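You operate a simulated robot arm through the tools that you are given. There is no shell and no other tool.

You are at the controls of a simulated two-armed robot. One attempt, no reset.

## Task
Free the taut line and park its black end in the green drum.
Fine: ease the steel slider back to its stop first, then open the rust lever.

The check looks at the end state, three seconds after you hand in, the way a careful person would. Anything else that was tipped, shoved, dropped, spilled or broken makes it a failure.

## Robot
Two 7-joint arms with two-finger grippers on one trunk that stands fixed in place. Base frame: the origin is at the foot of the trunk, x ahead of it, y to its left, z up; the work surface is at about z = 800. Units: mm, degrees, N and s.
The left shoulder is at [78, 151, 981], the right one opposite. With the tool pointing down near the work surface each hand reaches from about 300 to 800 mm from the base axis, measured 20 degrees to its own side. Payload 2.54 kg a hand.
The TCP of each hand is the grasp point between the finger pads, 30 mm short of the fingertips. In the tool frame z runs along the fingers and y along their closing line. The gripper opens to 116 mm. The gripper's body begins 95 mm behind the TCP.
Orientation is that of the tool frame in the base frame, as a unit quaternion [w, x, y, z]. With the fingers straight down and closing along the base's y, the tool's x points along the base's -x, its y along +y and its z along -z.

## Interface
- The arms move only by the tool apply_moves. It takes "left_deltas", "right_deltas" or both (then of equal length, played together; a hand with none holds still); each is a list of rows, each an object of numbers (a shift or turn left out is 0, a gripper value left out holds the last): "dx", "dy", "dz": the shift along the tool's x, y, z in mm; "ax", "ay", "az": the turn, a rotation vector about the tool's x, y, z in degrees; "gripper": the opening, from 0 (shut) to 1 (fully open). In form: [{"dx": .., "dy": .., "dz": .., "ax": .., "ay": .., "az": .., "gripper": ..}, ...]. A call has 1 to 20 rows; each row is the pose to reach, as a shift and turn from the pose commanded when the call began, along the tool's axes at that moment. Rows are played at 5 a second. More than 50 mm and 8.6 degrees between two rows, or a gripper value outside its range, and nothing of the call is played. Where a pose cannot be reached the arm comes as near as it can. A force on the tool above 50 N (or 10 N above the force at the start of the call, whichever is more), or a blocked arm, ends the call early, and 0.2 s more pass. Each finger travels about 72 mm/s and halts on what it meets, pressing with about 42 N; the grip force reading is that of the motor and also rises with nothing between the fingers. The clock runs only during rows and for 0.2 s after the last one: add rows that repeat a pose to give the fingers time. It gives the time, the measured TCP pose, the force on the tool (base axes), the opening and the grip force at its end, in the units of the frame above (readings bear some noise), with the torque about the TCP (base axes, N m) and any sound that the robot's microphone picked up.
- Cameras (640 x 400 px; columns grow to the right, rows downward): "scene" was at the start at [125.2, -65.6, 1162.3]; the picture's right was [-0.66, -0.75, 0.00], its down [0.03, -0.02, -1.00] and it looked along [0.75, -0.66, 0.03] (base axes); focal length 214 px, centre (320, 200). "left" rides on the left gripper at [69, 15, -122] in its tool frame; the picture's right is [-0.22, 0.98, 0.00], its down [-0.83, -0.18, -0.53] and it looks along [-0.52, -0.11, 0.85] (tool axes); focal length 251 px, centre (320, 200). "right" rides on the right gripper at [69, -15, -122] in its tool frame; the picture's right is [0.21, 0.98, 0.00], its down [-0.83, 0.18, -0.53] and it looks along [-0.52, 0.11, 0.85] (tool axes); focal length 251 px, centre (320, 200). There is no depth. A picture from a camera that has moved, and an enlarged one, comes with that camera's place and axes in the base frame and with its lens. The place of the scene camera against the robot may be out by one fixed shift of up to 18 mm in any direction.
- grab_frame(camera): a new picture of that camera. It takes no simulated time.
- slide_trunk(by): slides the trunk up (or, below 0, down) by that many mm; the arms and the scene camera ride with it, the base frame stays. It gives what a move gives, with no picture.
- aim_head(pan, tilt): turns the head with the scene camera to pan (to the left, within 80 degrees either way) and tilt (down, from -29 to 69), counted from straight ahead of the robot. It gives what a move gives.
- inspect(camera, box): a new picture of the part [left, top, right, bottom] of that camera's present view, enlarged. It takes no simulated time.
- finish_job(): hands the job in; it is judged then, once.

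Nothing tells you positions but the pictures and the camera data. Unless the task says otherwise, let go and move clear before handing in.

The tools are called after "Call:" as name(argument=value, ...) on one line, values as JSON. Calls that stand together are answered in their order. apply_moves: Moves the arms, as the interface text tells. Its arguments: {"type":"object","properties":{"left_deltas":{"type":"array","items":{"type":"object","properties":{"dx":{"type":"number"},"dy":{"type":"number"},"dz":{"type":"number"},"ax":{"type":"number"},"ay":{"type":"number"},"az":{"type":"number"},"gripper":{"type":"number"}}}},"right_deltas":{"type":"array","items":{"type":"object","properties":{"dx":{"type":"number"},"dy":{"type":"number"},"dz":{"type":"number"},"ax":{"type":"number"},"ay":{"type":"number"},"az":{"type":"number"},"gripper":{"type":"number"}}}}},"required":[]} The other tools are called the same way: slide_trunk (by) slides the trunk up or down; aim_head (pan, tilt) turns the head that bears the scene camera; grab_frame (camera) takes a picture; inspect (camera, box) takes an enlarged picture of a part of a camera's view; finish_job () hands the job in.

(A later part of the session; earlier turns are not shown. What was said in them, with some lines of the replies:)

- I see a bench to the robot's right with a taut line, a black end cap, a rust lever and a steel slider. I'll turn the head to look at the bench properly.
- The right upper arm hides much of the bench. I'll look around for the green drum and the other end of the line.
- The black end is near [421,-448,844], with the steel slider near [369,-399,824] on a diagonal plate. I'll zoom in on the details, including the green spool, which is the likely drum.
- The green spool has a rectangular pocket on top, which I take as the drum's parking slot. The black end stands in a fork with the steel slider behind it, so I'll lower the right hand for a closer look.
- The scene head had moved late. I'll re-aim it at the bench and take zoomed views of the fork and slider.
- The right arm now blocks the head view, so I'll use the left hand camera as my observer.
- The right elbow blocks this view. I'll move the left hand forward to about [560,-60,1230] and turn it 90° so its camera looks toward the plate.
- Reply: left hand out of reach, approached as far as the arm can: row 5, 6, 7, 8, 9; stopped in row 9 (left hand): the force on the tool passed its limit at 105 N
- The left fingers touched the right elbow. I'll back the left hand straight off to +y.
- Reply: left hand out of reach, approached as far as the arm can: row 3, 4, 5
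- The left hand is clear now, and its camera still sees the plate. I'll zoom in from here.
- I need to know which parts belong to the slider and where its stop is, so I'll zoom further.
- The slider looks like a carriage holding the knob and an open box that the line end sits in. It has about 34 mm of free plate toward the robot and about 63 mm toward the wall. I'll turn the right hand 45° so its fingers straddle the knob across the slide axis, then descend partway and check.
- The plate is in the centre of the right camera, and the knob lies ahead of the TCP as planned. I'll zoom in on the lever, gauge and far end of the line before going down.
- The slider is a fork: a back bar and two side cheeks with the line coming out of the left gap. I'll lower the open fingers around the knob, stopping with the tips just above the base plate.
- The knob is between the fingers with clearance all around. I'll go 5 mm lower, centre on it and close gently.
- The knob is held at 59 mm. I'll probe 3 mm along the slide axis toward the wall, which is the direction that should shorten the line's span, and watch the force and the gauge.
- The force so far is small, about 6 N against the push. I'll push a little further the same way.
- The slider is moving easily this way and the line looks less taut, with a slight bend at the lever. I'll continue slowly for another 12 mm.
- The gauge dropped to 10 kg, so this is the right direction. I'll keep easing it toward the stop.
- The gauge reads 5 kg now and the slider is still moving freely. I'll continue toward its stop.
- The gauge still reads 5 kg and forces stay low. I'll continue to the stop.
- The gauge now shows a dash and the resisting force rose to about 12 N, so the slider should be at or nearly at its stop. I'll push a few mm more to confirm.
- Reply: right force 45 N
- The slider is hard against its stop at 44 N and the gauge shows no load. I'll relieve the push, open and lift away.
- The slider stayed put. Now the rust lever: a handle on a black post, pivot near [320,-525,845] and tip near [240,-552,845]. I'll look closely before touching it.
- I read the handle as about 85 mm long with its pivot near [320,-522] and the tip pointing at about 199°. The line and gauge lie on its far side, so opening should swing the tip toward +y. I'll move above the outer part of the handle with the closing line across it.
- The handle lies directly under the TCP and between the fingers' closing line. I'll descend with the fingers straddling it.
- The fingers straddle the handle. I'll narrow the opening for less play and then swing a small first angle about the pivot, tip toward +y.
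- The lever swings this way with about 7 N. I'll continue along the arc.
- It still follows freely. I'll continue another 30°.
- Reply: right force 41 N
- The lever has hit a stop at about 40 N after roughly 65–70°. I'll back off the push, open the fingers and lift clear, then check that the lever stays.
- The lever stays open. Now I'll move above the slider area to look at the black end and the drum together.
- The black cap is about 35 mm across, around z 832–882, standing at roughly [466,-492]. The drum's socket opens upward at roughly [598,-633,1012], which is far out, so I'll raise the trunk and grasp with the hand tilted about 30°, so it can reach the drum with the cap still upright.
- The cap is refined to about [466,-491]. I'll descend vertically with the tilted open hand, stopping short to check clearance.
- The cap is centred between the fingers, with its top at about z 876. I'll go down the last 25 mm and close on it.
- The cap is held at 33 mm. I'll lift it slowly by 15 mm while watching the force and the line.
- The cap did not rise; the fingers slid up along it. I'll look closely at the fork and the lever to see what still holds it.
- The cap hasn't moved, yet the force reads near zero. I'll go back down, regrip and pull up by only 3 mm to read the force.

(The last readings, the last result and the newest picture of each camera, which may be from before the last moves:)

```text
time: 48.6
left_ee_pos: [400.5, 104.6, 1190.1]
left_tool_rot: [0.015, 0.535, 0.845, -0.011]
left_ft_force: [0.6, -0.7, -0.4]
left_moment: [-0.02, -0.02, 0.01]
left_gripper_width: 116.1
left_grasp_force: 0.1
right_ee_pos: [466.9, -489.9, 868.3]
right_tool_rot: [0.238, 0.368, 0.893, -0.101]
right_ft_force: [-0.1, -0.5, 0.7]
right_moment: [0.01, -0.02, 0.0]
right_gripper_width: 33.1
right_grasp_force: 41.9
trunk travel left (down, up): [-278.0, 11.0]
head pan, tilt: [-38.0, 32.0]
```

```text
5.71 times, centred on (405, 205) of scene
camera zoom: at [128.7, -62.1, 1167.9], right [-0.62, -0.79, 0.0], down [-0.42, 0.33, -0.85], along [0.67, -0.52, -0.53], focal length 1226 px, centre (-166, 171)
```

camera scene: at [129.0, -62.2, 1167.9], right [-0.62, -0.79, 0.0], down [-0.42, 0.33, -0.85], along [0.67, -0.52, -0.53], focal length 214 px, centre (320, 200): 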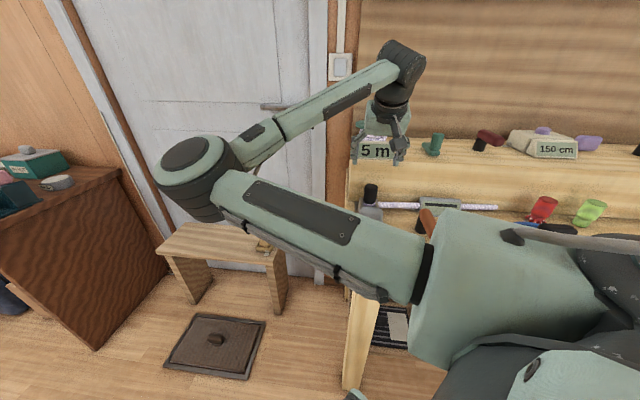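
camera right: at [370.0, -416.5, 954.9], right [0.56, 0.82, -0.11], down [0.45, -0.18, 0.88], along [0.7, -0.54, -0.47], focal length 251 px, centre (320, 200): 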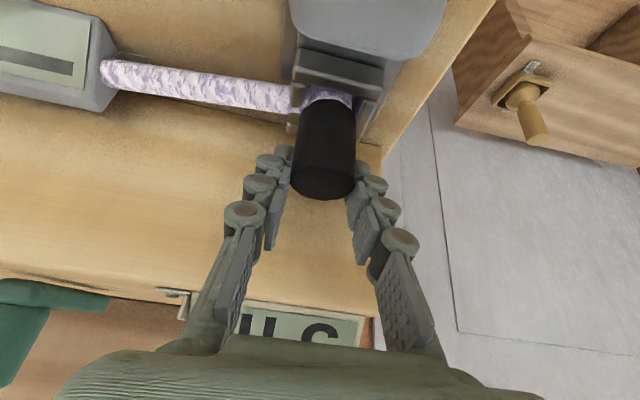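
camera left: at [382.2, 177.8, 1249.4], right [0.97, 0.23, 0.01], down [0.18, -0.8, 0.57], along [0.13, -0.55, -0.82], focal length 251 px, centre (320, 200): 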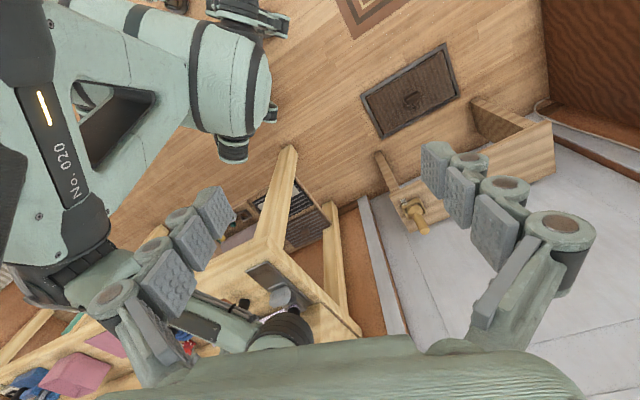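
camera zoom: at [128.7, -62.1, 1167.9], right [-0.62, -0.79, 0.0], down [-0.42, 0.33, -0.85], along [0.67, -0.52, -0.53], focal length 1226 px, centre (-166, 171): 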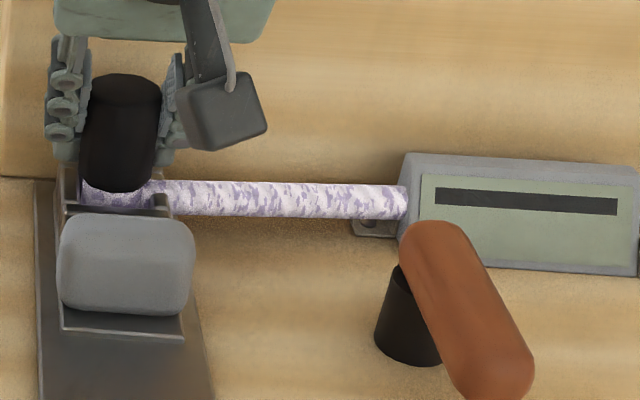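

This time the force is near zero and the cap and line appear to have come up slightly. I'll lift another 6 mm and compare.

Call:
apply_moves(right_deltas=[{"dx": -1, "dz": -1.73}, {"dx": -2, "dz": -3.5}, {"dx": -3, "dz": -5.2}])

Call:
inspect(camera="scene", box=[360, 170, 450, 240])

Call:
grab_frame(camera="right")

```text
time: 49.4
left_ee_pos: [399.7, 103.9, 1189.3]
left_tool_rot: [0.015, 0.535, 0.845, -0.01]
left_ft_force: [0.1, -0.6, -0.4]
left_moment: [-0.01, 0.01, 0.01]
left_gripper_width: 116.0
left_grasp_force: 0.1
right_ee_pos: [467.0, -491.2, 874.0]
right_tool_rot: [0.239, 0.367, 0.893, -0.101]
right_ft_force: [-0.4, -0.6, 0.1]
right_moment: [0.01, -0.02, -0.02]
right_gripper_width: 33.2
right_grasp_force: 42.0
trunk travel left (down, up): [-278.0, 11.0]
head pan, tilt: [-38.0, 32.0]
```

```text
5.71 times, centred on (405, 205) of scene
camera zoom: at [128.7, -62.1, 1167.9], right [-0.62, -0.79, 0.0], down [-0.42, 0.33, -0.85], along [0.67, -0.52, -0.53], focal length 1226 px, centre (-166, 171)
```

zoom: 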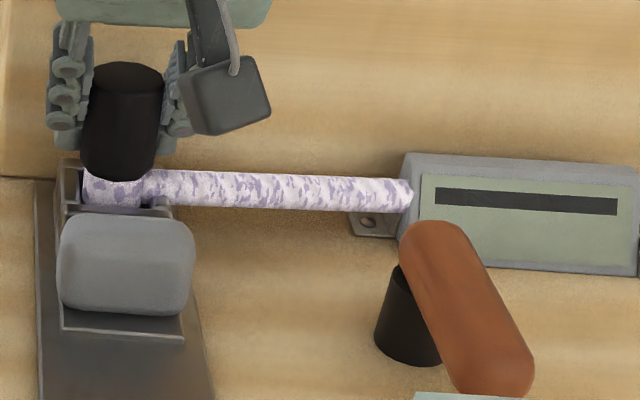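

```text
taken
camera right: at [370.0, -415.8, 945.8], right [0.55, 0.82, -0.11], down [0.45, -0.18, 0.87], along [0.7, -0.54, -0.47], focal length 251 px, centre (320, 200)
```

right: 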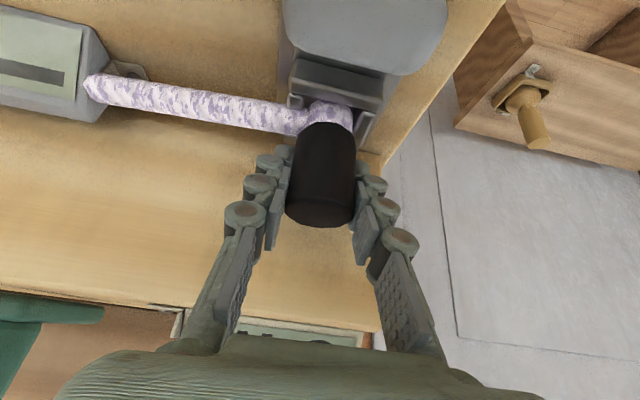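

Now the cap and its stub are rising with the line following. I'll keep lifting in small steps.

Call:
apply_moves(right_deltas=[{"dx": -1, "dz": -1.73}, {"dx": -2, "dz": -3.5}, {"dx": -3, "dz": -5.2}, {"dx": -4, "dz": -7}, {"dx": -5, "dz": -8.7}])

Call:
inspect(camera="scene", box=[360, 160, 450, 240])

Call:
grab_frame(camera="right")

```text
time: 50.6
left_ee_pos: [399.0, 104.7, 1190.2]
left_tool_rot: [0.015, 0.534, 0.845, -0.011]
left_ft_force: [-0.3, 0.5, 0.1]
left_moment: [0.01, 0.02, -0.02]
left_gripper_width: 115.9
left_grasp_force: 0.0
right_ee_pos: [466.5, -491.9, 884.0]
right_tool_rot: [0.239, 0.367, 0.893, -0.101]
right_ft_force: [0.3, -0.3, 0.0]
right_moment: [-0.02, -0.02, -0.01]
right_gripper_width: 33.2
right_grasp_force: 42.1
trunk travel left (down, up): [-278.0, 11.0]
head pan, tilt: [-38.0, 32.0]
```

```text
5.00 times, centred on (405, 200) of scene
camera zoom: at [128.7, -62.1, 1167.9], right [-0.62, -0.79, 0.0], down [-0.42, 0.33, -0.85], along [0.67, -0.52, -0.53], focal length 1072 px, centre (-105, 200)
```

zoom: 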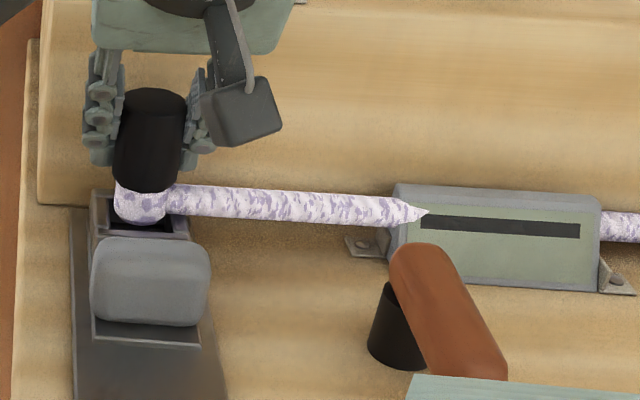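

```text
taken
camera right: at [370.4, -416.6, 955.5], right [0.56, 0.82, -0.11], down [0.45, -0.18, 0.87], along [0.7, -0.54, -0.47], focal length 251 px, centre (320, 200)
```

right: 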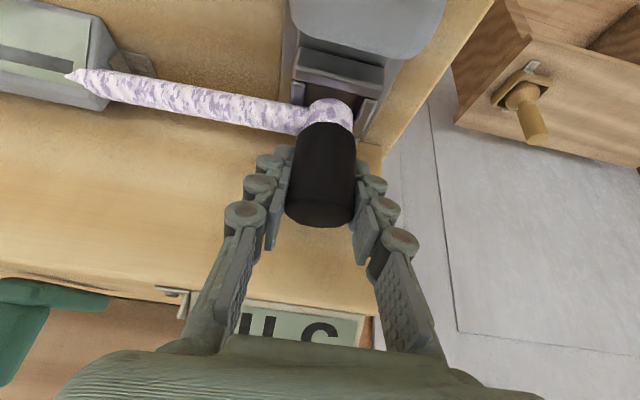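

It is coming free cleanly with no force. I'll keep lifting in stages, watching the line.

Call:
apply_moves(right_deltas=[{"dx": -4, "dz": -7}, {"dx": -8, "dz": -14}, {"dx": -12, "dz": -21}, {"dx": -16, "dz": -28}, {"dx": -20, "dz": -35}, {"dx": -25, "dz": -43}, {"dx": -30, "dz": -52}])

Call:
grab_frame(camera="scene")

Call:
grab_frame(camera="right")

```text
time: 52.2
left_ee_pos: [400.1, 104.9, 1190.3]
left_tool_rot: [0.015, 0.534, 0.845, -0.011]
left_ft_force: [-0.8, 0.8, 0.4]
left_moment: [0.0, -0.03, -0.01]
left_gripper_width: 116.0
left_grasp_force: 0.0
right_ee_pos: [466.1, -489.0, 944.8]
right_tool_rot: [0.238, 0.367, 0.894, -0.101]
right_ft_force: [0.0, 0.6, -0.8]
right_moment: [0.04, -0.03, -0.01]
right_gripper_width: 33.1
right_grasp_force: 42.3
trunk travel left (down, up): [-278.0, 11.0]
head pan, tilt: [-38.0, 32.0]
```

```text
taken
camera scene: at [128.6, -62.0, 1167.9], right [-0.62, -0.79, 0.0], down [-0.42, 0.33, -0.85], along [0.67, -0.52, -0.53], focal length 214 px, centre (320, 200)
```

scene: 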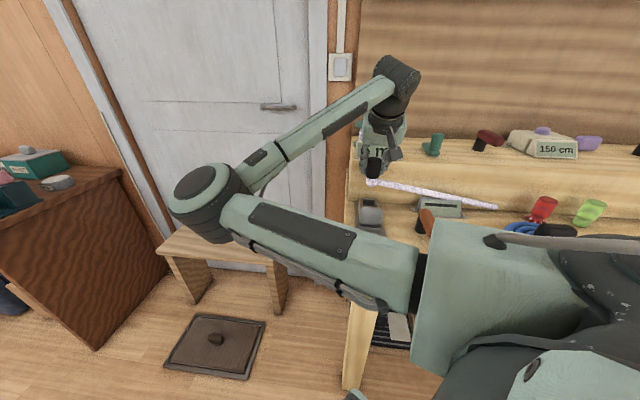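

```text
taken
camera right: at [370.1, -415.5, 1015.9], right [0.55, 0.82, -0.11], down [0.45, -0.18, 0.87], along [0.7, -0.54, -0.47], focal length 251 px, centre (320, 200)
```

right: 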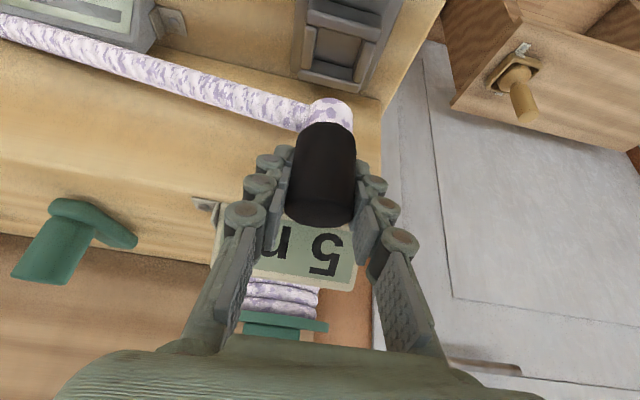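

The end is out of the fork and the line follows straight from its far anchor. I'll keep lifting to clear the drum's height.

Call:
apply_moves(right_deltas=[{"dx": -7, "dz": -12}, {"dx": -14, "dz": -24}, {"dx": -21, "dz": -36}, {"dx": -28, "dz": -48}, {"dx": -35, "dz": -61}, {"dx": -42, "dz": -73}, {"dx": -49, "dz": -85}, {"dx": -56, "dz": -97}, {"dx": -63, "dz": -109}, {"dx": -70, "dz": -121}])

Call:
grab_frame(camera="scene")

Call:
grab_frame(camera="right")

```text
time: 54.4
left_ee_pos: [400.9, 103.7, 1188.8]
left_tool_rot: [0.015, 0.534, 0.845, -0.011]
left_ft_force: [-0.1, -0.2, -1.2]
left_moment: [-0.01, -0.04, 0.0]
left_gripper_width: 116.2
left_grasp_force: 0.0
right_ee_pos: [468.6, -490.0, 1085.4]
right_tool_rot: [0.238, 0.367, 0.893, -0.1]
right_ft_force: [0.0, -0.4, -0.6]
right_moment: [0.05, -0.02, 0.0]
right_gripper_width: 33.3
right_grasp_force: 42.1
trunk travel left (down, up): [-278.0, 11.0]
head pan, tilt: [-38.0, 32.0]
```

```text
taken
camera scene: at [128.6, -62.0, 1167.9], right [-0.62, -0.79, 0.0], down [-0.42, 0.33, -0.85], along [0.67, -0.52, -0.53], focal length 214 px, centre (320, 200)
```

scene: 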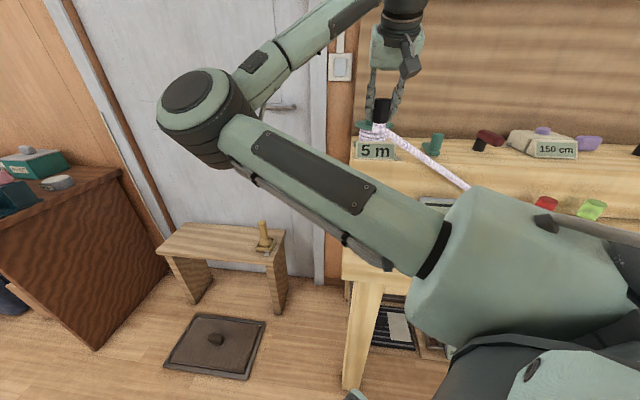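

```text
taken
camera right: at [371.4, -415.8, 1156.3], right [0.56, 0.82, -0.11], down [0.45, -0.18, 0.87], along [0.7, -0.54, -0.47], focal length 251 px, centre (320, 200)
```

right: 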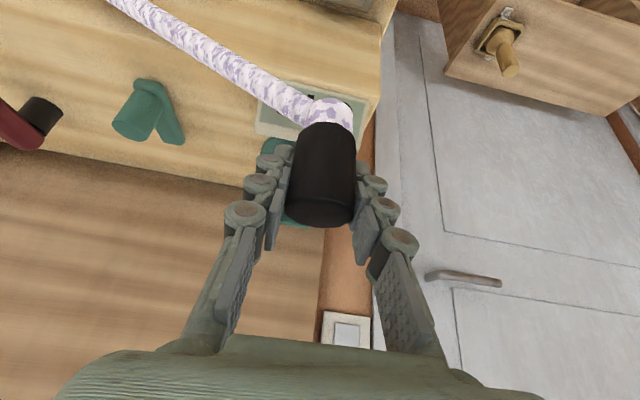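

I place the drum's socket centre at about [585,-618], with its rim near z 1031 and sides at 45°. I'll check the socket from the cameras before moving over it.

Call:
inspect(camera="scene", box=[330, 80, 430, 165])

Call:
inspect(camera="left", box=[240, 300, 420, 400])

Call:
inspect(camera="right", box=[240, 70, 400, 240])

```text
4.71 times, centred on (380, 122) of scene
camera zoom: at [128.6, -62.0, 1167.9], right [-0.62, -0.79, 0.0], down [-0.42, 0.33, -0.85], along [0.67, -0.52, -0.53], focal length 1009 px, centre (38, 565)
```

zoom: 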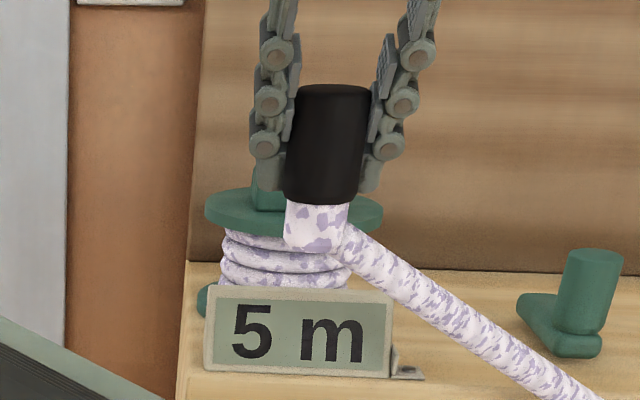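

```text
3.56 times, centred on (330, 350) of left
camera zoom: at [382.5, 177.5, 1309.4], right [0.97, 0.23, 0.01], down [0.18, -0.8, 0.56], along [0.13, -0.55, -0.83], focal length 894 px, centre (284, -333)
```

zoom: 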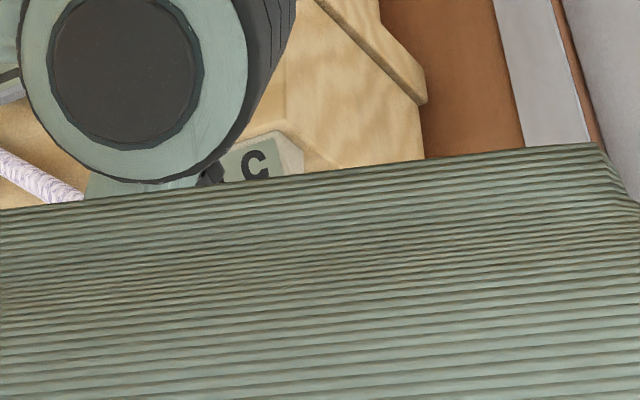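

```text
2.35 times, centred on (320, 155) of right
camera zoom: at [371.4, -415.8, 1156.3], right [0.56, 0.82, -0.11], down [0.45, -0.18, 0.87], along [0.7, -0.54, -0.47], focal length 592 px, centre (320, 306)
```

zoom: 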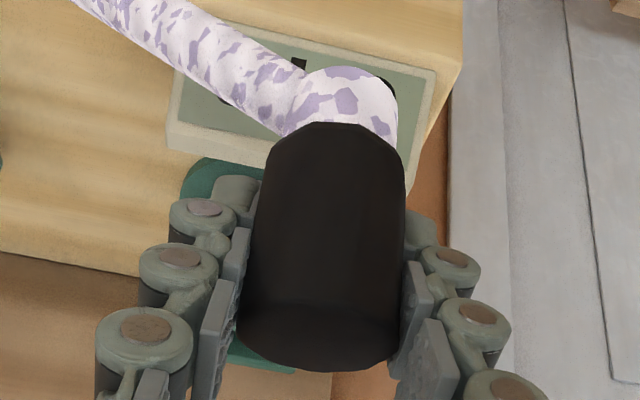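

The cap hangs upright with a stub about 28 mm wide and 25 mm tall below it. I'll raise it 27 mm to clear the rim, then carry it out over the socket.

Call:
apply_moves(right_deltas=[{"dx": -6.7, "dz": -11.6}, {"dx": -13.4, "dz": -23.3}, {"dx": -28, "dy": -1, "dz": -14.7}, {"dx": -43, "dy": -2, "dz": -6.1}, {"dx": -58, "dy": -3, "dz": 2.5}, {"dx": -73, "dy": -4, "dz": 11.1}, {"dx": -88, "dy": -5, "dz": 19.7}, {"dx": -103, "dy": -6, "dz": 28.3}, {"dx": -118, "dy": -7, "dz": 36.9}])

Call:
grab_frame(camera="right")

Call:
inspect(camera="scene", box=[320, 60, 450, 170])

```text
time: 56.4
left_ee_pos: [400.2, 103.4, 1189.3]
left_tool_rot: [0.015, 0.535, 0.845, -0.011]
left_ft_force: [0.6, 0.2, 0.4]
left_moment: [-0.01, 0.01, 0.02]
left_gripper_width: 116.0
left_grasp_force: 0.0
right_ee_pos: [547.4, -581.3, 1112.6]
right_tool_rot: [0.239, 0.368, 0.893, -0.101]
right_ft_force: [0.0, 1.1, 0.4]
right_moment: [0.03, -0.02, -0.01]
right_gripper_width: 33.3
right_grasp_force: 42.3
trunk travel left (down, up): [-278.0, 11.0]
head pan, tilt: [-38.0, 32.0]
```

```text
taken
camera right: at [451.4, -505.7, 1182.6], right [0.56, 0.82, -0.11], down [0.45, -0.18, 0.87], along [0.7, -0.54, -0.47], focal length 251 px, centre (320, 200)
```

right: 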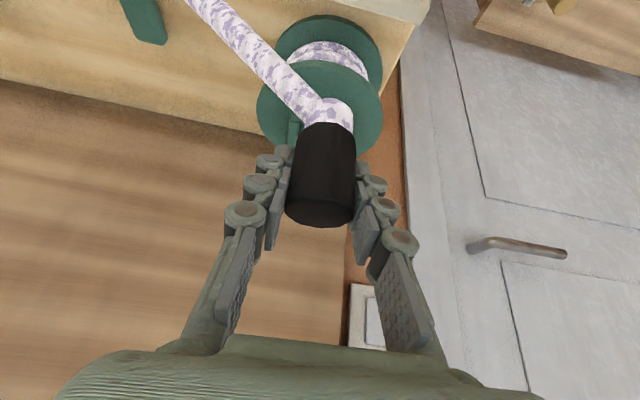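

```text
3.64 times, centred on (385, 115) of scene
camera zoom: at [128.8, -62.3, 1167.8], right [-0.62, -0.79, 0.0], down [-0.42, 0.33, -0.85], along [0.67, -0.52, -0.53], focal length 780 px, centre (84, 509)
```

zoom: 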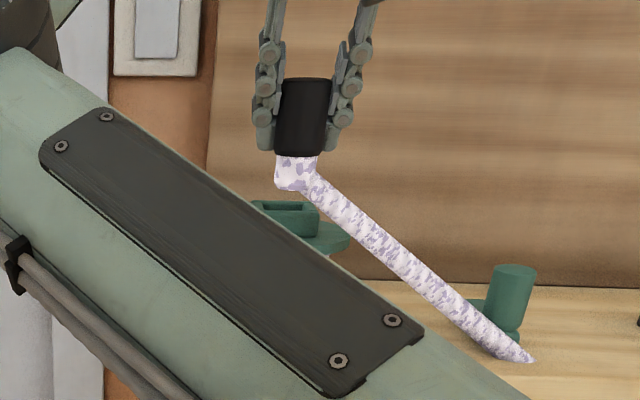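

The scene view shows the open-topped green socket, and stub and socket agree with my estimates within a couple of mm. I'll move the remaining ~50 mm out over it.

Call:
apply_moves(right_deltas=[{"dx": -14, "dz": 8}, {"dx": -28, "dz": 16}, {"dx": -42.8, "dy": 0.4, "dz": 24.7}, {"dx": -42.8, "dy": 0.4, "dz": 24.7}])

Call:
inspect(camera="right", box=[240, 50, 400, 230])

Call:
inspect(camera="scene", box=[330, 60, 420, 140])

```text
time: 57.4
left_ee_pos: [399.9, 103.5, 1189.3]
left_tool_rot: [0.015, 0.534, 0.845, -0.011]
left_ft_force: [0.1, -0.3, -0.5]
left_moment: [0.02, 0.01, 0.0]
left_gripper_width: 116.0
left_grasp_force: 0.1
right_ee_pos: [583.9, -614.0, 1110.9]
right_tool_rot: [0.239, 0.367, 0.893, -0.1]
right_ft_force: [0.4, -0.1, 0.1]
right_moment: [0.01, -0.02, 0.06]
right_gripper_width: 32.9
right_grasp_force: 41.7
trunk travel left (down, up): [-278.0, 11.0]
head pan, tilt: [-38.0, 32.0]
```

```text
2.22 times, centred on (320, 140) of right
camera zoom: at [486.4, -540.3, 1181.8], right [0.56, 0.82, -0.11], down [0.45, -0.18, 0.87], along [0.7, -0.54, -0.47], focal length 559 px, centre (320, 333)
```

zoom: 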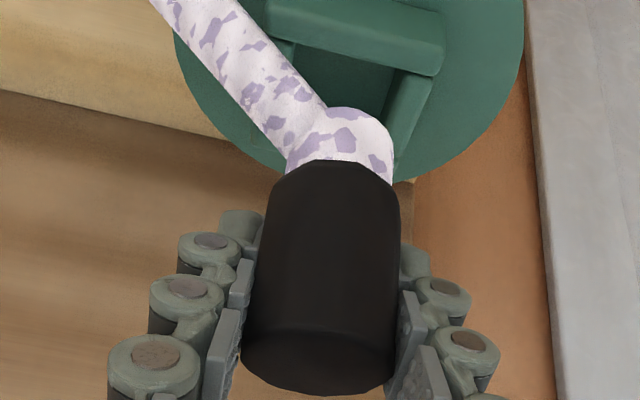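

```text
5.00 times, centred on (375, 100) of scene
camera zoom: at [128.7, -62.0, 1167.9], right [-0.62, -0.79, 0.0], down [-0.42, 0.33, -0.85], along [0.67, -0.52, -0.53], focal length 1072 px, centre (45, 700)
```

zoom: 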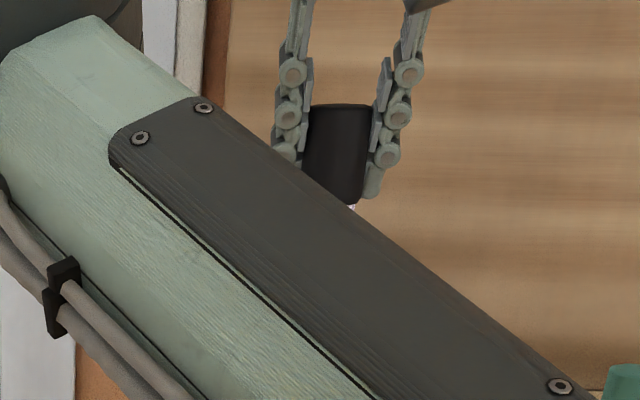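

The stub should be over the socket. I'll zoom on the visible part of the socket to verify its edges.

Call:
inspect(camera="right", box=[270, 30, 380, 110])

```text
5.00 times, centred on (325, 70) of right
camera zoom: at [486.4, -540.3, 1181.8], right [0.56, 0.82, -0.11], down [0.45, -0.18, 0.87], along [0.7, -0.54, -0.47], focal length 1257 px, centre (295, 850)
```

zoom: 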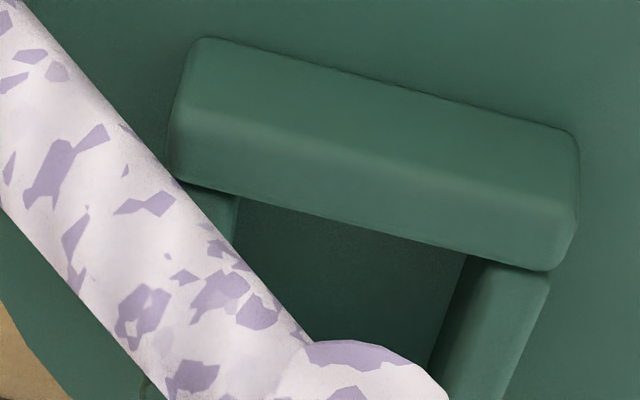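

The socket's inner opening is about 31 mm wide, so the 28 mm stub has only a small margin. It sits about 3.5 mm to the −y side of where the cap is now. I'll correct sideways and lower 12 mm to look again.

Call:
apply_moves(right_deltas=[{"dx": -0.7, "dy": -3.6, "dz": 0.4}, {"dx": 2, "dy": -3.6, "dz": 5.2}, {"dx": 5.3, "dy": -3.6, "dz": 10.8}, {"dx": 5.3, "dy": -3.6, "dz": 10.8}])

Call:
inspect(camera="right", box=[260, 40, 390, 140])

Call:
grab_frame(camera="left")

```text
time: 58.4
left_ee_pos: [400.9, 105.4, 1189.7]
left_tool_rot: [0.015, 0.535, 0.845, -0.01]
left_ft_force: [1.2, 0.1, 0.4]
left_moment: [-0.01, 0.01, 0.04]
left_gripper_width: 116.0
left_grasp_force: 0.0
right_ee_pos: [581.8, -618.4, 1098.1]
right_tool_rot: [0.239, 0.367, 0.893, -0.101]
right_ft_force: [-1.1, -0.5, -1.3]
right_moment: [-0.01, -0.02, -0.03]
right_gripper_width: 33.2
right_grasp_force: 42.1
trunk travel left (down, up): [-278.0, 11.0]
head pan, tilt: [-38.0, 32.0]
```

```text
4.00 times, centred on (325, 90) of right
camera zoom: at [485.1, -544.5, 1170.3], right [0.56, 0.82, -0.11], down [0.45, -0.18, 0.87], along [0.7, -0.54, -0.47], focal length 1006 px, centre (300, 640)
```

zoom: 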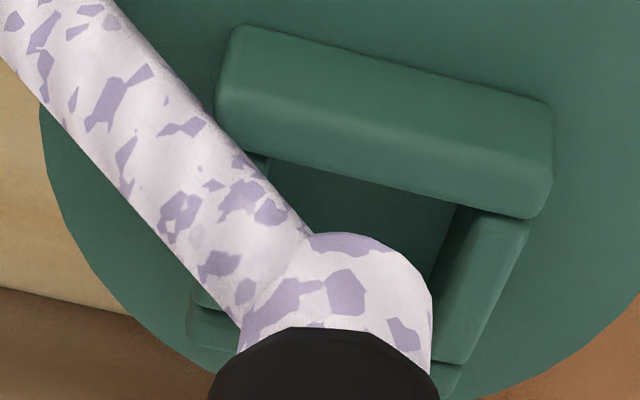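

```text
taken
camera left: at [382.6, 177.5, 1309.4], right [0.97, 0.23, 0.01], down [0.18, -0.8, 0.56], along [0.13, -0.55, -0.83], focal length 251 px, centre (320, 200)
```

left: 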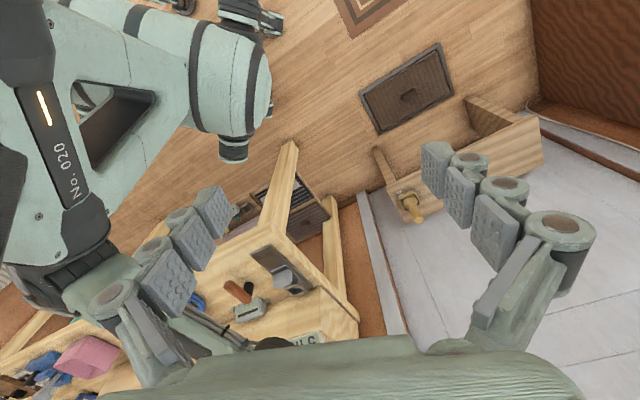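

The lateral alignment now matches within about 1 mm, and the stub sits between the near bar and the far end of the side walls. I'll lower slowly, watching for early contact at the rim.

Call:
apply_moves(right_deltas=[{"dx": 1, "dz": 1.73}, {"dx": 2, "dz": 3.46}, {"dx": 3, "dz": 5.2}, {"dx": 4, "dz": 6.9}, {"dx": 5, "dz": 8.6}, {"dx": 6, "dz": 10.4}, {"dx": 7, "dz": 12.1}, {"dx": 7, "dz": 12.1}])

Call:
inspect(camera="right", box=[260, 60, 390, 160])

```text
time: 60.2
left_ee_pos: [399.8, 104.7, 1190.1]
left_tool_rot: [0.016, 0.534, 0.845, -0.011]
left_ft_force: [-0.8, -0.3, -0.4]
left_moment: [0.03, 0.0, -0.08]
left_gripper_width: 115.9
left_grasp_force: 0.0
right_ee_pos: [581.5, -616.3, 1088.4]
right_tool_rot: [0.241, 0.367, 0.893, -0.102]
right_ft_force: [6.8, -5.5, 12.4]
right_moment: [-0.08, -0.23, -0.08]
right_gripper_width: 33.3
right_grasp_force: 41.7
trunk travel left (down, up): [-278.0, 11.0]
head pan, tilt: [-38.0, 32.0]
```

```text
4.00 times, centred on (325, 110) of right
camera zoom: at [484.1, -542.6, 1158.2], right [0.56, 0.82, -0.11], down [0.45, -0.18, 0.88], along [0.7, -0.54, -0.47], focal length 1006 px, centre (300, 560)
```

zoom: 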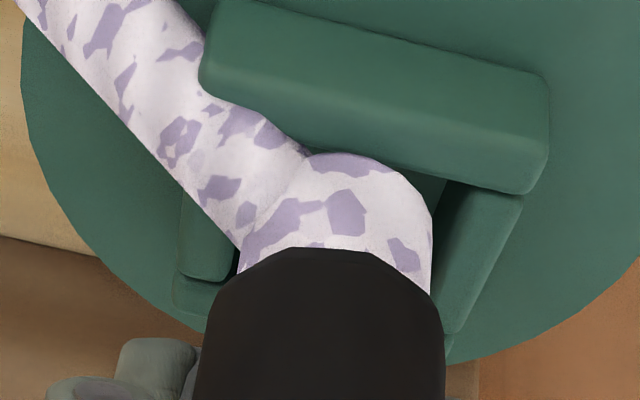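

Contact came early at about rim height, with the bar pushing the stub outward. I'll lift a little, shift 3 mm outward and try again.

Call:
apply_moves(right_deltas=[{"dx": -4, "dz": -7}, {"dx": -6.6, "dz": -5.5}, {"dx": -4.6, "dz": -2}, {"dx": -3.1, "dz": 0.6}, {"dx": -1.6, "dz": 3.2}, {"dx": -0.1, "dz": 5.8}, {"dx": 1.4, "dz": 8.4}, {"dx": 1.4, "dz": 8.4}])

Call:
inspect(camera="right", box=[260, 60, 390, 160])

```text
time: 62.0
left_ee_pos: [397.9, 108.0, 1191.2]
left_tool_rot: [0.017, 0.535, 0.845, -0.012]
left_ft_force: [-0.2, -0.2, -0.3]
left_moment: [0.02, -0.02, 0.0]
left_gripper_width: 116.2
left_grasp_force: 0.1
right_ee_pos: [583.4, -617.9, 1087.0]
right_tool_rot: [0.248, 0.365, 0.891, -0.106]
right_ft_force: [13.0, -7.4, 44.2]
right_moment: [0.11, -0.27, -0.06]
right_gripper_width: 33.3
right_grasp_force: 42.2
trunk travel left (down, up): [-278.0, 11.0]
head pan, tilt: [-38.0, 32.0]
```

```text
4.00 times, centred on (325, 110) of right
camera zoom: at [484.6, -542.6, 1156.4], right [0.56, 0.82, -0.12], down [0.44, -0.17, 0.88], along [0.71, -0.54, -0.45], focal length 1006 px, centre (300, 560)
```

zoom: 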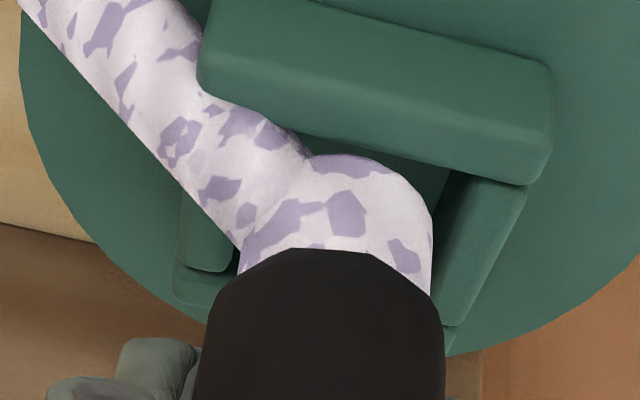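

The contact at this height means the stub is on the rim, not in the socket. I'll lift off, sidestep 50 mm to −y and take an unobstructed look at the socket from the hand camera.

Call:
apply_moves(right_deltas=[{"dx": -4, "dz": -7}, {"dx": -8, "dz": -14}, {"dx": -13, "dz": -22}, {"dx": -13, "dy": -15, "dz": -22}, {"dx": -13, "dy": -30, "dz": -22}, {"dx": -13, "dy": -45, "dz": -22}, {"dx": -13, "dy": -55, "dz": -22}, {"dx": -13, "dy": -55, "dz": -22}])

Call:
grab_frame(camera="right")

Call:
inspect(camera="right", box=[330, 40, 450, 140])

```text
time: 63.8
left_ee_pos: [399.4, 104.6, 1189.8]
left_tool_rot: [0.015, 0.534, 0.845, -0.01]
left_ft_force: [-0.2, -1.0, -0.2]
left_moment: [0.02, 0.04, -0.01]
left_gripper_width: 115.7
left_grasp_force: 0.1
right_ee_pos: [543.2, -660.1, 1103.7]
right_tool_rot: [0.238, 0.367, 0.893, -0.101]
right_ft_force: [-0.1, -0.1, -1.6]
right_moment: [-0.01, 0.01, 0.01]
right_gripper_width: 33.1
right_grasp_force: 41.9
trunk travel left (down, up): [-278.0, 11.0]
head pan, tilt: [-38.0, 32.0]
```

```text
taken
camera right: at [447.1, -585.0, 1174.9], right [0.56, 0.82, -0.11], down [0.45, -0.18, 0.87], along [0.7, -0.54, -0.47], focal length 251 px, centre (320, 200)
```

right: 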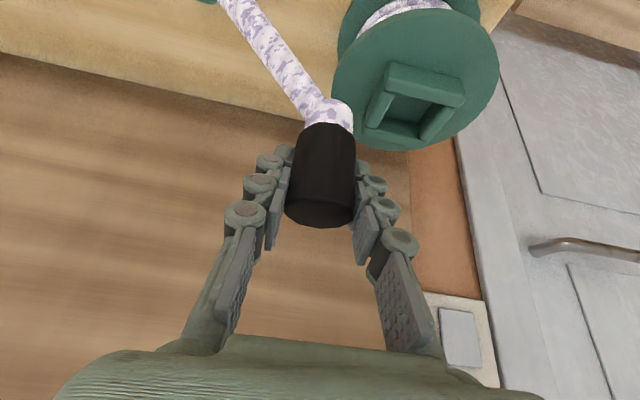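

```text
4.00 times, centred on (390, 90) of right
camera zoom: at [447.1, -585.0, 1174.9], right [0.56, 0.82, -0.11], down [0.45, -0.18, 0.87], along [0.7, -0.54, -0.47], focal length 1006 px, centre (40, 640)
```

zoom: 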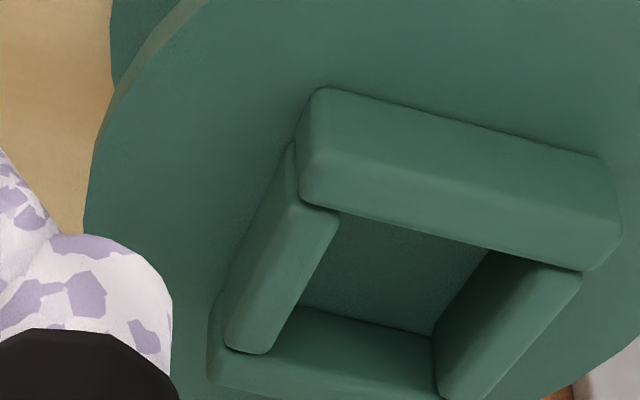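

Now I have a clear view: the socket is a square with four walls, about 33 mm inside. Comparing with the fork, the cap sits about 9 mm robot-ward of the TCP in my grip, so I was landing on the near bar. I'll go back over with the cap shifted 9 mm further out.

Call:
apply_moves(right_deltas=[{"dx": -7.4, "dy": 0, "dz": 4.2}, {"dx": -7.4, "dy": 15, "dz": 4.2}, {"dx": -7.4, "dy": 30, "dz": 4.2}, {"dx": -7.4, "dy": 45, "dz": 4.2}, {"dx": -7.4, "dy": 55.2, "dz": 4.2}, {"dx": -7.4, "dy": 55.2, "dz": 4.2}])

Call:
inspect(camera="right", box=[260, 40, 390, 140])

```text
time: 65.2
left_ee_pos: [400.7, 104.5, 1189.7]
left_tool_rot: [0.015, 0.534, 0.845, -0.01]
left_ft_force: [0.8, 0.1, 0.3]
left_moment: [-0.01, 0.02, 0.0]
left_gripper_width: 116.0
left_grasp_force: 0.1
right_ee_pos: [589.1, -625.2, 1102.6]
right_tool_rot: [0.239, 0.367, 0.893, -0.1]
right_ft_force: [0.3, 0.1, -0.6]
right_moment: [0.03, 0.0, 0.01]
right_gripper_width: 33.2
right_grasp_force: 41.7
trunk travel left (down, up): [-278.0, 11.0]
head pan, tilt: [-38.0, 32.0]
```

```text
4.00 times, centred on (325, 90) of right
camera zoom: at [493.1, -550.7, 1174.5], right [0.56, 0.82, -0.11], down [0.45, -0.18, 0.87], along [0.7, -0.54, -0.47], focal length 1006 px, centre (300, 640)
```

zoom: 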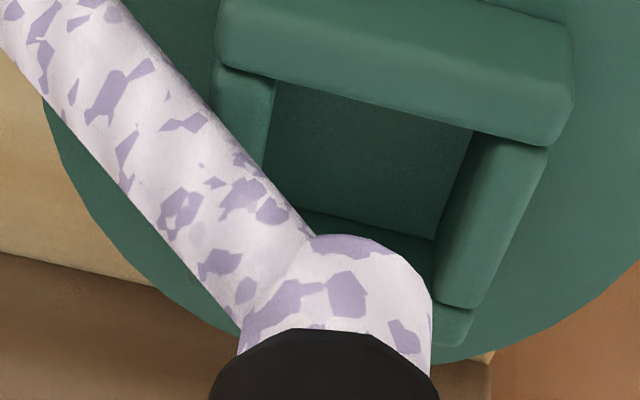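

The green bar is now at the same place relative to the hand as the fork's bar was when the cap was seated (within about 1.5 mm). I'll lower slowly again.

Call:
apply_moves(right_deltas=[{"dx": 2, "dz": 3.46}, {"dx": 4, "dz": 6.9}, {"dx": 6, "dz": 10.4}, {"dx": 7, "dz": 12.1}, {"dx": 8, "dz": 13.8}, {"dx": 9, "dz": 15.6}, {"dx": 10, "dz": 17.3}, {"dx": 11, "dz": 19}, {"dx": 11, "dz": 19}])

Call:
inspect(camera="right", box=[260, 50, 390, 150])

```text
time: 67.2
left_ee_pos: [397.2, 104.9, 1191.1]
left_tool_rot: [0.017, 0.534, 0.845, -0.011]
left_ft_force: [-0.4, 0.6, -0.2]
left_moment: [0.01, -0.02, 0.02]
left_gripper_width: 116.0
left_grasp_force: 0.0
right_ee_pos: [588.8, -624.6, 1087.3]
right_tool_rot: [0.243, 0.367, 0.892, -0.103]
right_ft_force: [5.8, -8.9, 26.9]
right_moment: [-0.69, -0.57, -0.01]
right_gripper_width: 32.9
right_grasp_force: 41.7
trunk travel left (down, up): [-278.0, 11.0]
head pan, tilt: [-38.0, 32.0]
```

```text
4.00 times, centred on (325, 100) of right
camera zoom: at [491.9, -549.6, 1157.0], right [0.56, 0.82, -0.12], down [0.44, -0.18, 0.88], along [0.7, -0.54, -0.46], focal length 1006 px, centre (300, 600)
```

zoom: 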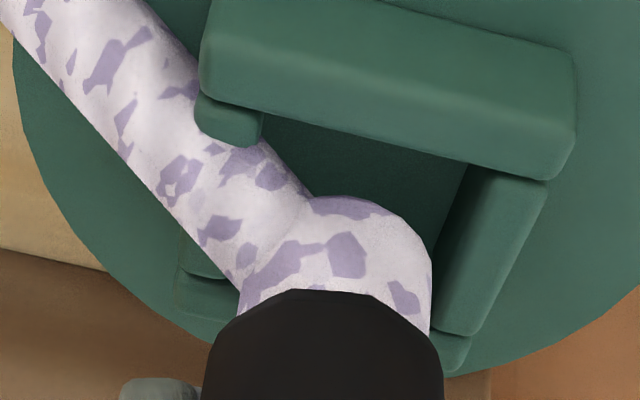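

The force and torque readings put this contact on the far wall, 10.7 mm outward of the TCP, while the earlier ones were on the near bar. The right position is about midway, so I'll lift, come back 4.7 mm inward and lower again.

Call:
apply_moves(right_deltas=[{"dx": -3, "dz": -5.2}, {"dx": -6, "dz": -10.4}, {"dx": -1.9, "dz": -12.7}, {"dx": 0.1, "dz": -9.3}, {"dx": 2.1, "dz": -5.8}, {"dx": 3.1, "dz": -4.1}, {"dx": 4.1, "dz": -2.3}, {"dx": 4.1, "dz": -2.3}])

Call:
inspect(camera="right", box=[260, 50, 390, 150])

```text
time: 69.0
left_ee_pos: [400.4, 103.8, 1190.7]
left_tool_rot: [0.015, 0.534, 0.845, -0.01]
left_ft_force: [0.0, -0.6, 0.0]
left_moment: [0.0, 0.01, -0.01]
left_gripper_width: 116.0
left_grasp_force: 0.0
right_ee_pos: [586.9, -621.0, 1080.4]
right_tool_rot: [0.238, 0.368, 0.893, -0.101]
right_ft_force: [-0.1, -0.5, 0.1]
right_moment: [0.01, 0.03, 0.01]
right_gripper_width: 33.2
right_grasp_force: 41.8
trunk travel left (down, up): [-278.0, 11.0]
head pan, tilt: [-38.0, 32.0]
```

```text
4.00 times, centred on (325, 100) of right
camera zoom: at [490.0, -547.7, 1151.9], right [0.55, 0.82, -0.11], down [0.45, -0.18, 0.87], along [0.7, -0.54, -0.47], focal length 1006 px, centre (300, 600)
```

zoom: 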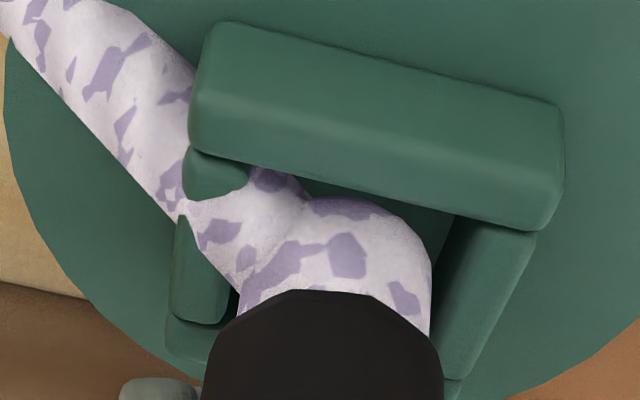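

Zero force at z 1080, 7 mm below where it was blocked, so the stub has entered the socket. I'll keep lowering until it seats.

Call:
apply_moves(right_deltas=[{"dx": 1, "dz": 1.73}, {"dx": 2, "dz": 3.46}, {"dx": 3, "dz": 5.2}, {"dx": 4, "dz": 6.9}, {"dx": 5, "dz": 8.6}, {"dx": 5, "dz": 8.6}])

Call:
inspect(camera="right", box=[260, 60, 390, 160])

```text
time: 70.4
left_ee_pos: [400.3, 105.0, 1189.6]
left_tool_rot: [0.015, 0.534, 0.845, -0.011]
left_ft_force: [0.1, 0.2, 0.1]
left_moment: [0.02, 0.03, -0.01]
left_gripper_width: 115.9
left_grasp_force: 0.0
right_ee_pos: [587.2, -623.2, 1070.5]
right_tool_rot: [0.239, 0.367, 0.893, -0.101]
right_ft_force: [0.4, 1.1, -0.6]
right_moment: [0.04, -0.04, -0.02]
right_gripper_width: 33.4
right_grasp_force: 41.6
trunk travel left (down, up): [-278.0, 11.0]
head pan, tilt: [-38.0, 32.0]
```

```text
4.00 times, centred on (325, 110) of right
camera zoom: at [490.0, -548.1, 1142.9], right [0.56, 0.82, -0.11], down [0.45, -0.18, 0.87], along [0.7, -0.54, -0.47], focal length 1006 px, centre (300, 560)
```

zoom: 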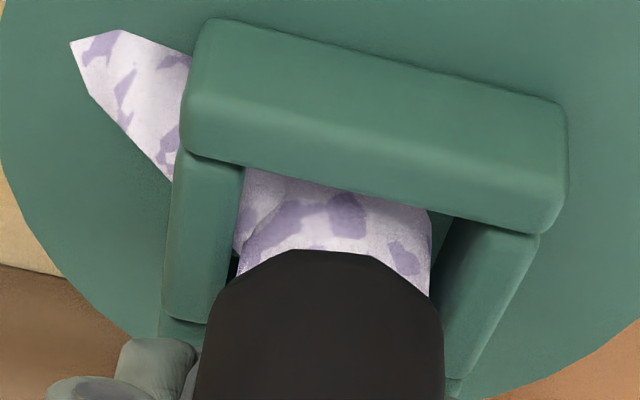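

The stub is well inside. I'll lower the last few mm until it touches the floor.

Call:
apply_moves(right_deltas=[{"dx": 0.5, "dz": 0.87}, {"dx": 1, "dz": 1.73}, {"dx": 1.5, "dz": 2.6}, {"dx": 2, "dz": 3.46}, {"dx": 2.5, "dz": 4.3}, {"dx": 2.5, "dz": 4.3}])

Call:
inspect(camera="right", box=[240, 60, 400, 240])

```text
time: 71.8
left_ee_pos: [399.9, 104.4, 1189.5]
left_tool_rot: [0.015, 0.535, 0.845, -0.011]
left_ft_force: [-0.2, 0.2, -0.5]
left_moment: [0.02, -0.04, 0.02]
left_gripper_width: 116.1
left_grasp_force: 0.1
right_ee_pos: [586.4, -622.5, 1067.6]
right_tool_rot: [0.239, 0.368, 0.893, -0.101]
right_ft_force: [1.9, -1.4, 2.6]
right_moment: [-0.05, -0.06, -0.02]
right_gripper_width: 33.1
right_grasp_force: 41.7
trunk travel left (down, up): [-278.0, 11.0]
head pan, tilt: [-38.0, 32.0]
```

```text
2.22 times, centred on (320, 150) of right
camera zoom: at [490.1, -547.6, 1138.6], right [0.56, 0.82, -0.11], down [0.45, -0.18, 0.88], along [0.7, -0.54, -0.47], focal length 559 px, centre (320, 311)
```

zoom: 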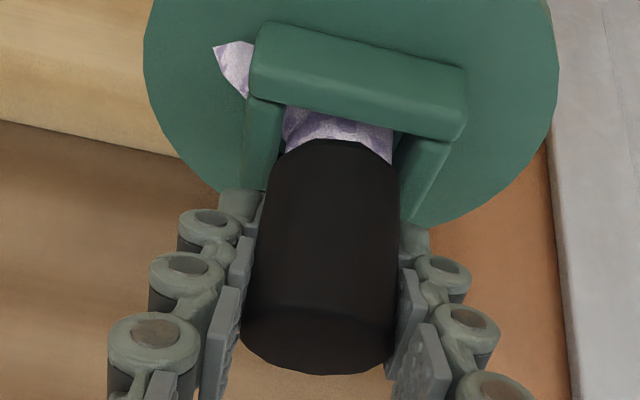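

A light touch of about 3.5 N says the stub is on the socket floor. I'll open the fingers and withdraw straight back along the tool axis.

Call:
apply_moves(right_deltas=[{"gripper": 0.33}, {"gripper": 0.4}, {"gripper": 0.55}, {"gripper": 0.7}, {"gripper": 0.7}])

Call:
inspect(camera="right", box=[220, 60, 420, 240])

```text
time: 73.0
left_ee_pos: [400.2, 103.8, 1189.3]
left_tool_rot: [0.015, 0.534, 0.845, -0.011]
left_ft_force: [-0.4, -0.3, 0.2]
left_moment: [-0.05, 0.04, -0.01]
left_gripper_width: 116.1
left_grasp_force: 0.1
right_ee_pos: [587.1, -622.0, 1066.8]
right_tool_rot: [0.239, 0.367, 0.893, -0.101]
right_ft_force: [0.5, 0.0, -0.5]
right_moment: [-0.01, 0.0, 0.02]
right_gripper_width: 81.1
right_grasp_force: 0.0
trunk travel left (down, up): [-278.0, 11.0]
head pan, tilt: [-38.0, 32.0]
```

```text
2.22 times, centred on (320, 150) of right
camera zoom: at [490.0, -547.6, 1138.2], right [0.56, 0.82, -0.11], down [0.45, -0.18, 0.87], along [0.7, -0.54, -0.47], focal length 559 px, centre (320, 311)
```

zoom: 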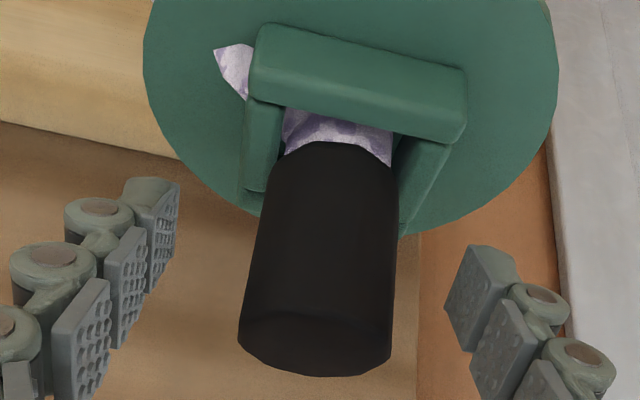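

The cap stands upright in the socket with the fingers clear. I'll withdraw.

Call:
apply_moves(right_deltas=[{"dz": -12}, {"dz": -30}, {"dz": -55}, {"dz": -85}, {"dz": -120}, {"dz": -160}])

Call:
grab_frame(camera="right")

Call:
grab_frame(camera="scene")

```text
time: 74.4
left_ee_pos: [399.7, 104.6, 1189.4]
left_tool_rot: [0.016, 0.534, 0.845, -0.01]
left_ft_force: [0.0, 0.2, 0.1]
left_moment: [0.01, -0.02, 0.0]
left_gripper_width: 116.0
left_grasp_force: 0.1
right_ee_pos: [529.4, -565.2, 1206.2]
right_tool_rot: [0.24, 0.367, 0.893, -0.101]
right_ft_force: [0.2, 0.0, 0.2]
right_moment: [-0.01, -0.01, -0.02]
right_gripper_width: 81.7
right_grasp_force: 0.2
trunk travel left (down, up): [-278.0, 11.0]
head pan, tilt: [-38.0, 32.0]
```

```text
taken
camera right: at [434.1, -490.9, 1277.6], right [0.55, 0.82, -0.11], down [0.45, -0.18, 0.88], along [0.7, -0.54, -0.47], focal length 251 px, centre (320, 200)
```

right: 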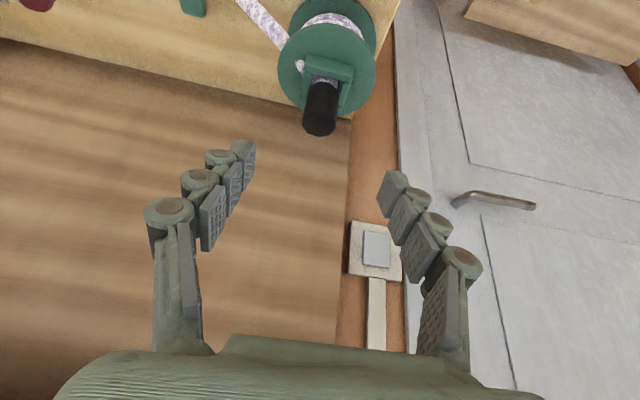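

```text
taken
camera scene: at [128.2, -61.6, 1168.0], right [-0.62, -0.79, 0.0], down [-0.42, 0.33, -0.85], along [0.67, -0.52, -0.53], focal length 214 px, centre (320, 200)
```

scene: 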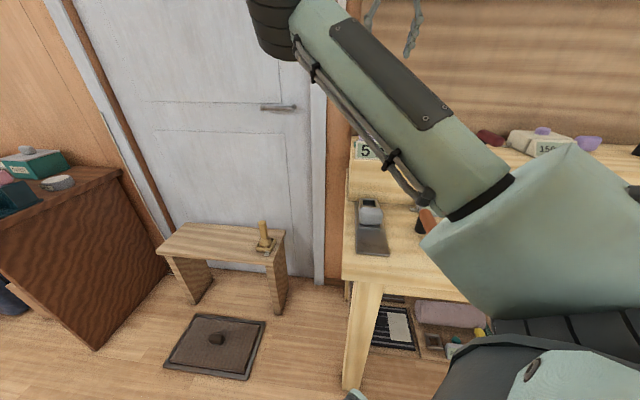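

The cap is parked. I'll bring the hand further back and upright to check the whole bench before handing in.

Call:
apply_moves(right_deltas=[{"dx": 17, "dz": -10, "ay": 6}, {"dx": 35, "dz": -20, "ay": 12}, {"dx": 52, "dz": -30, "ay": 18}, {"dx": 70, "dz": -40, "ay": 24}, {"dx": 87, "dz": -50, "ay": 30}])

Call:
grab_frame(camera="right")

Call:
inspect(camera="right", box=[200, 100, 400, 280])

Call:
inspect(camera="right", box=[0, 0, 360, 200])

```text
time: 75.6
left_ee_pos: [399.2, 105.5, 1190.1]
left_tool_rot: [0.016, 0.535, 0.845, -0.011]
left_ft_force: [-0.6, 0.2, -0.5]
left_moment: [0.02, 0.02, 0.02]
left_gripper_width: 116.1
left_grasp_force: 0.0
right_ee_pos: [458.8, -494.0, 1205.5]
right_tool_rot: [-0.001, 0.382, 0.924, -0.002]
right_ft_force: [-0.4, -0.2, 0.1]
right_moment: [0.0, -0.04, 0.0]
right_gripper_width: 81.3
right_grasp_force: 0.0
trunk travel left (down, up): [-278.0, 11.0]
head pan, tilt: [-38.0, 32.0]
```

```text
taken
camera right: at [399.5, -456.8, 1328.4], right [0.54, 0.84, -0.01], down [0.72, -0.45, 0.53], along [0.45, -0.29, -0.85], focal length 251 px, centre (320, 200)
```

right: 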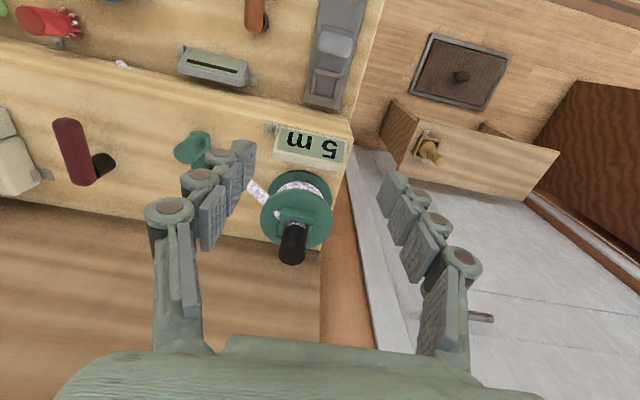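

```text
2.22 times, centred on (300, 190) of right
camera zoom: at [399.5, -456.8, 1328.4], right [0.54, 0.84, -0.01], down [0.72, -0.45, 0.53], along [0.45, -0.29, -0.85], focal length 559 px, centre (364, 222)
```

zoom: 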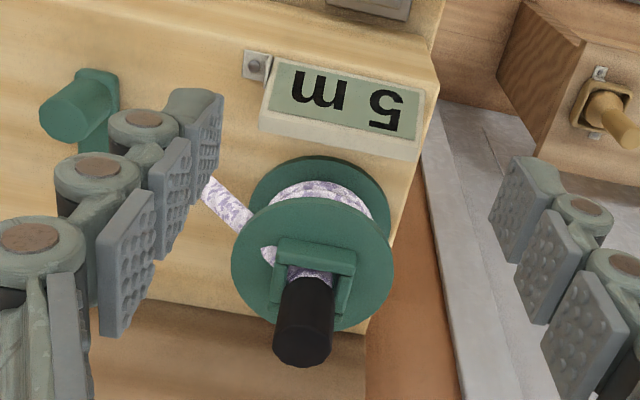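

```text
1.78 times, centred on (180, 100) of right
camera zoom: at [399.5, -456.8, 1328.4], right [0.54, 0.84, -0.01], down [0.72, -0.45, 0.53], along [0.45, -0.29, -0.85], focal length 447 px, centre (569, 378)
```

zoom: 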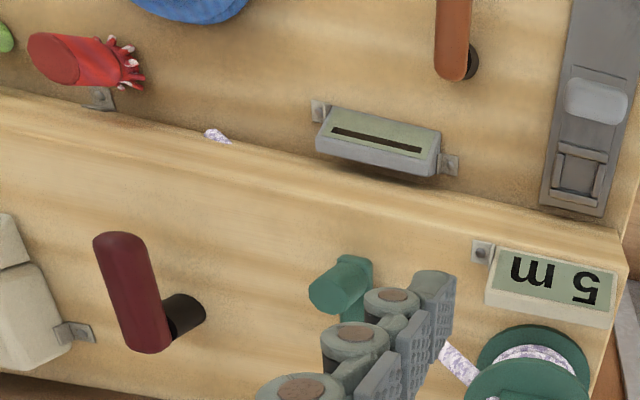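

The black end stands seated in the green drum's socket. The slider is at its stop, the rust lever is open, the gauge shows no load, and nothing else looks disturbed. Both hands are clear, so I'm handing in.

Call:
finish_job()

```text
The job is handed in.
```

The line is free and its black end is parked upright in the green drum's socket. I handed the job in with both hands clear.

- **Slider:** I eased it back first, all the way to its stop. The gauge fell from 15 kg to a dash, meaning no load.
- **Lever:** I then swung the rust lever about 65–70° until it hit a stop. It stayed open.
- **Black end:** It lifted out on the second try, because the fingers slipped on the first. At the drum it caught on the socket's rim three times, pushing with up to about 46 N, before it went in and touched the floor. In the last pictures it was standing in the socket and the drum looked in place.

Early on, my left hand bumped the robot's own right elbow (105 N) while I was moving a camera. It touched nothing on the bench, and I saw nothing else tipped or moved in the last pictures.
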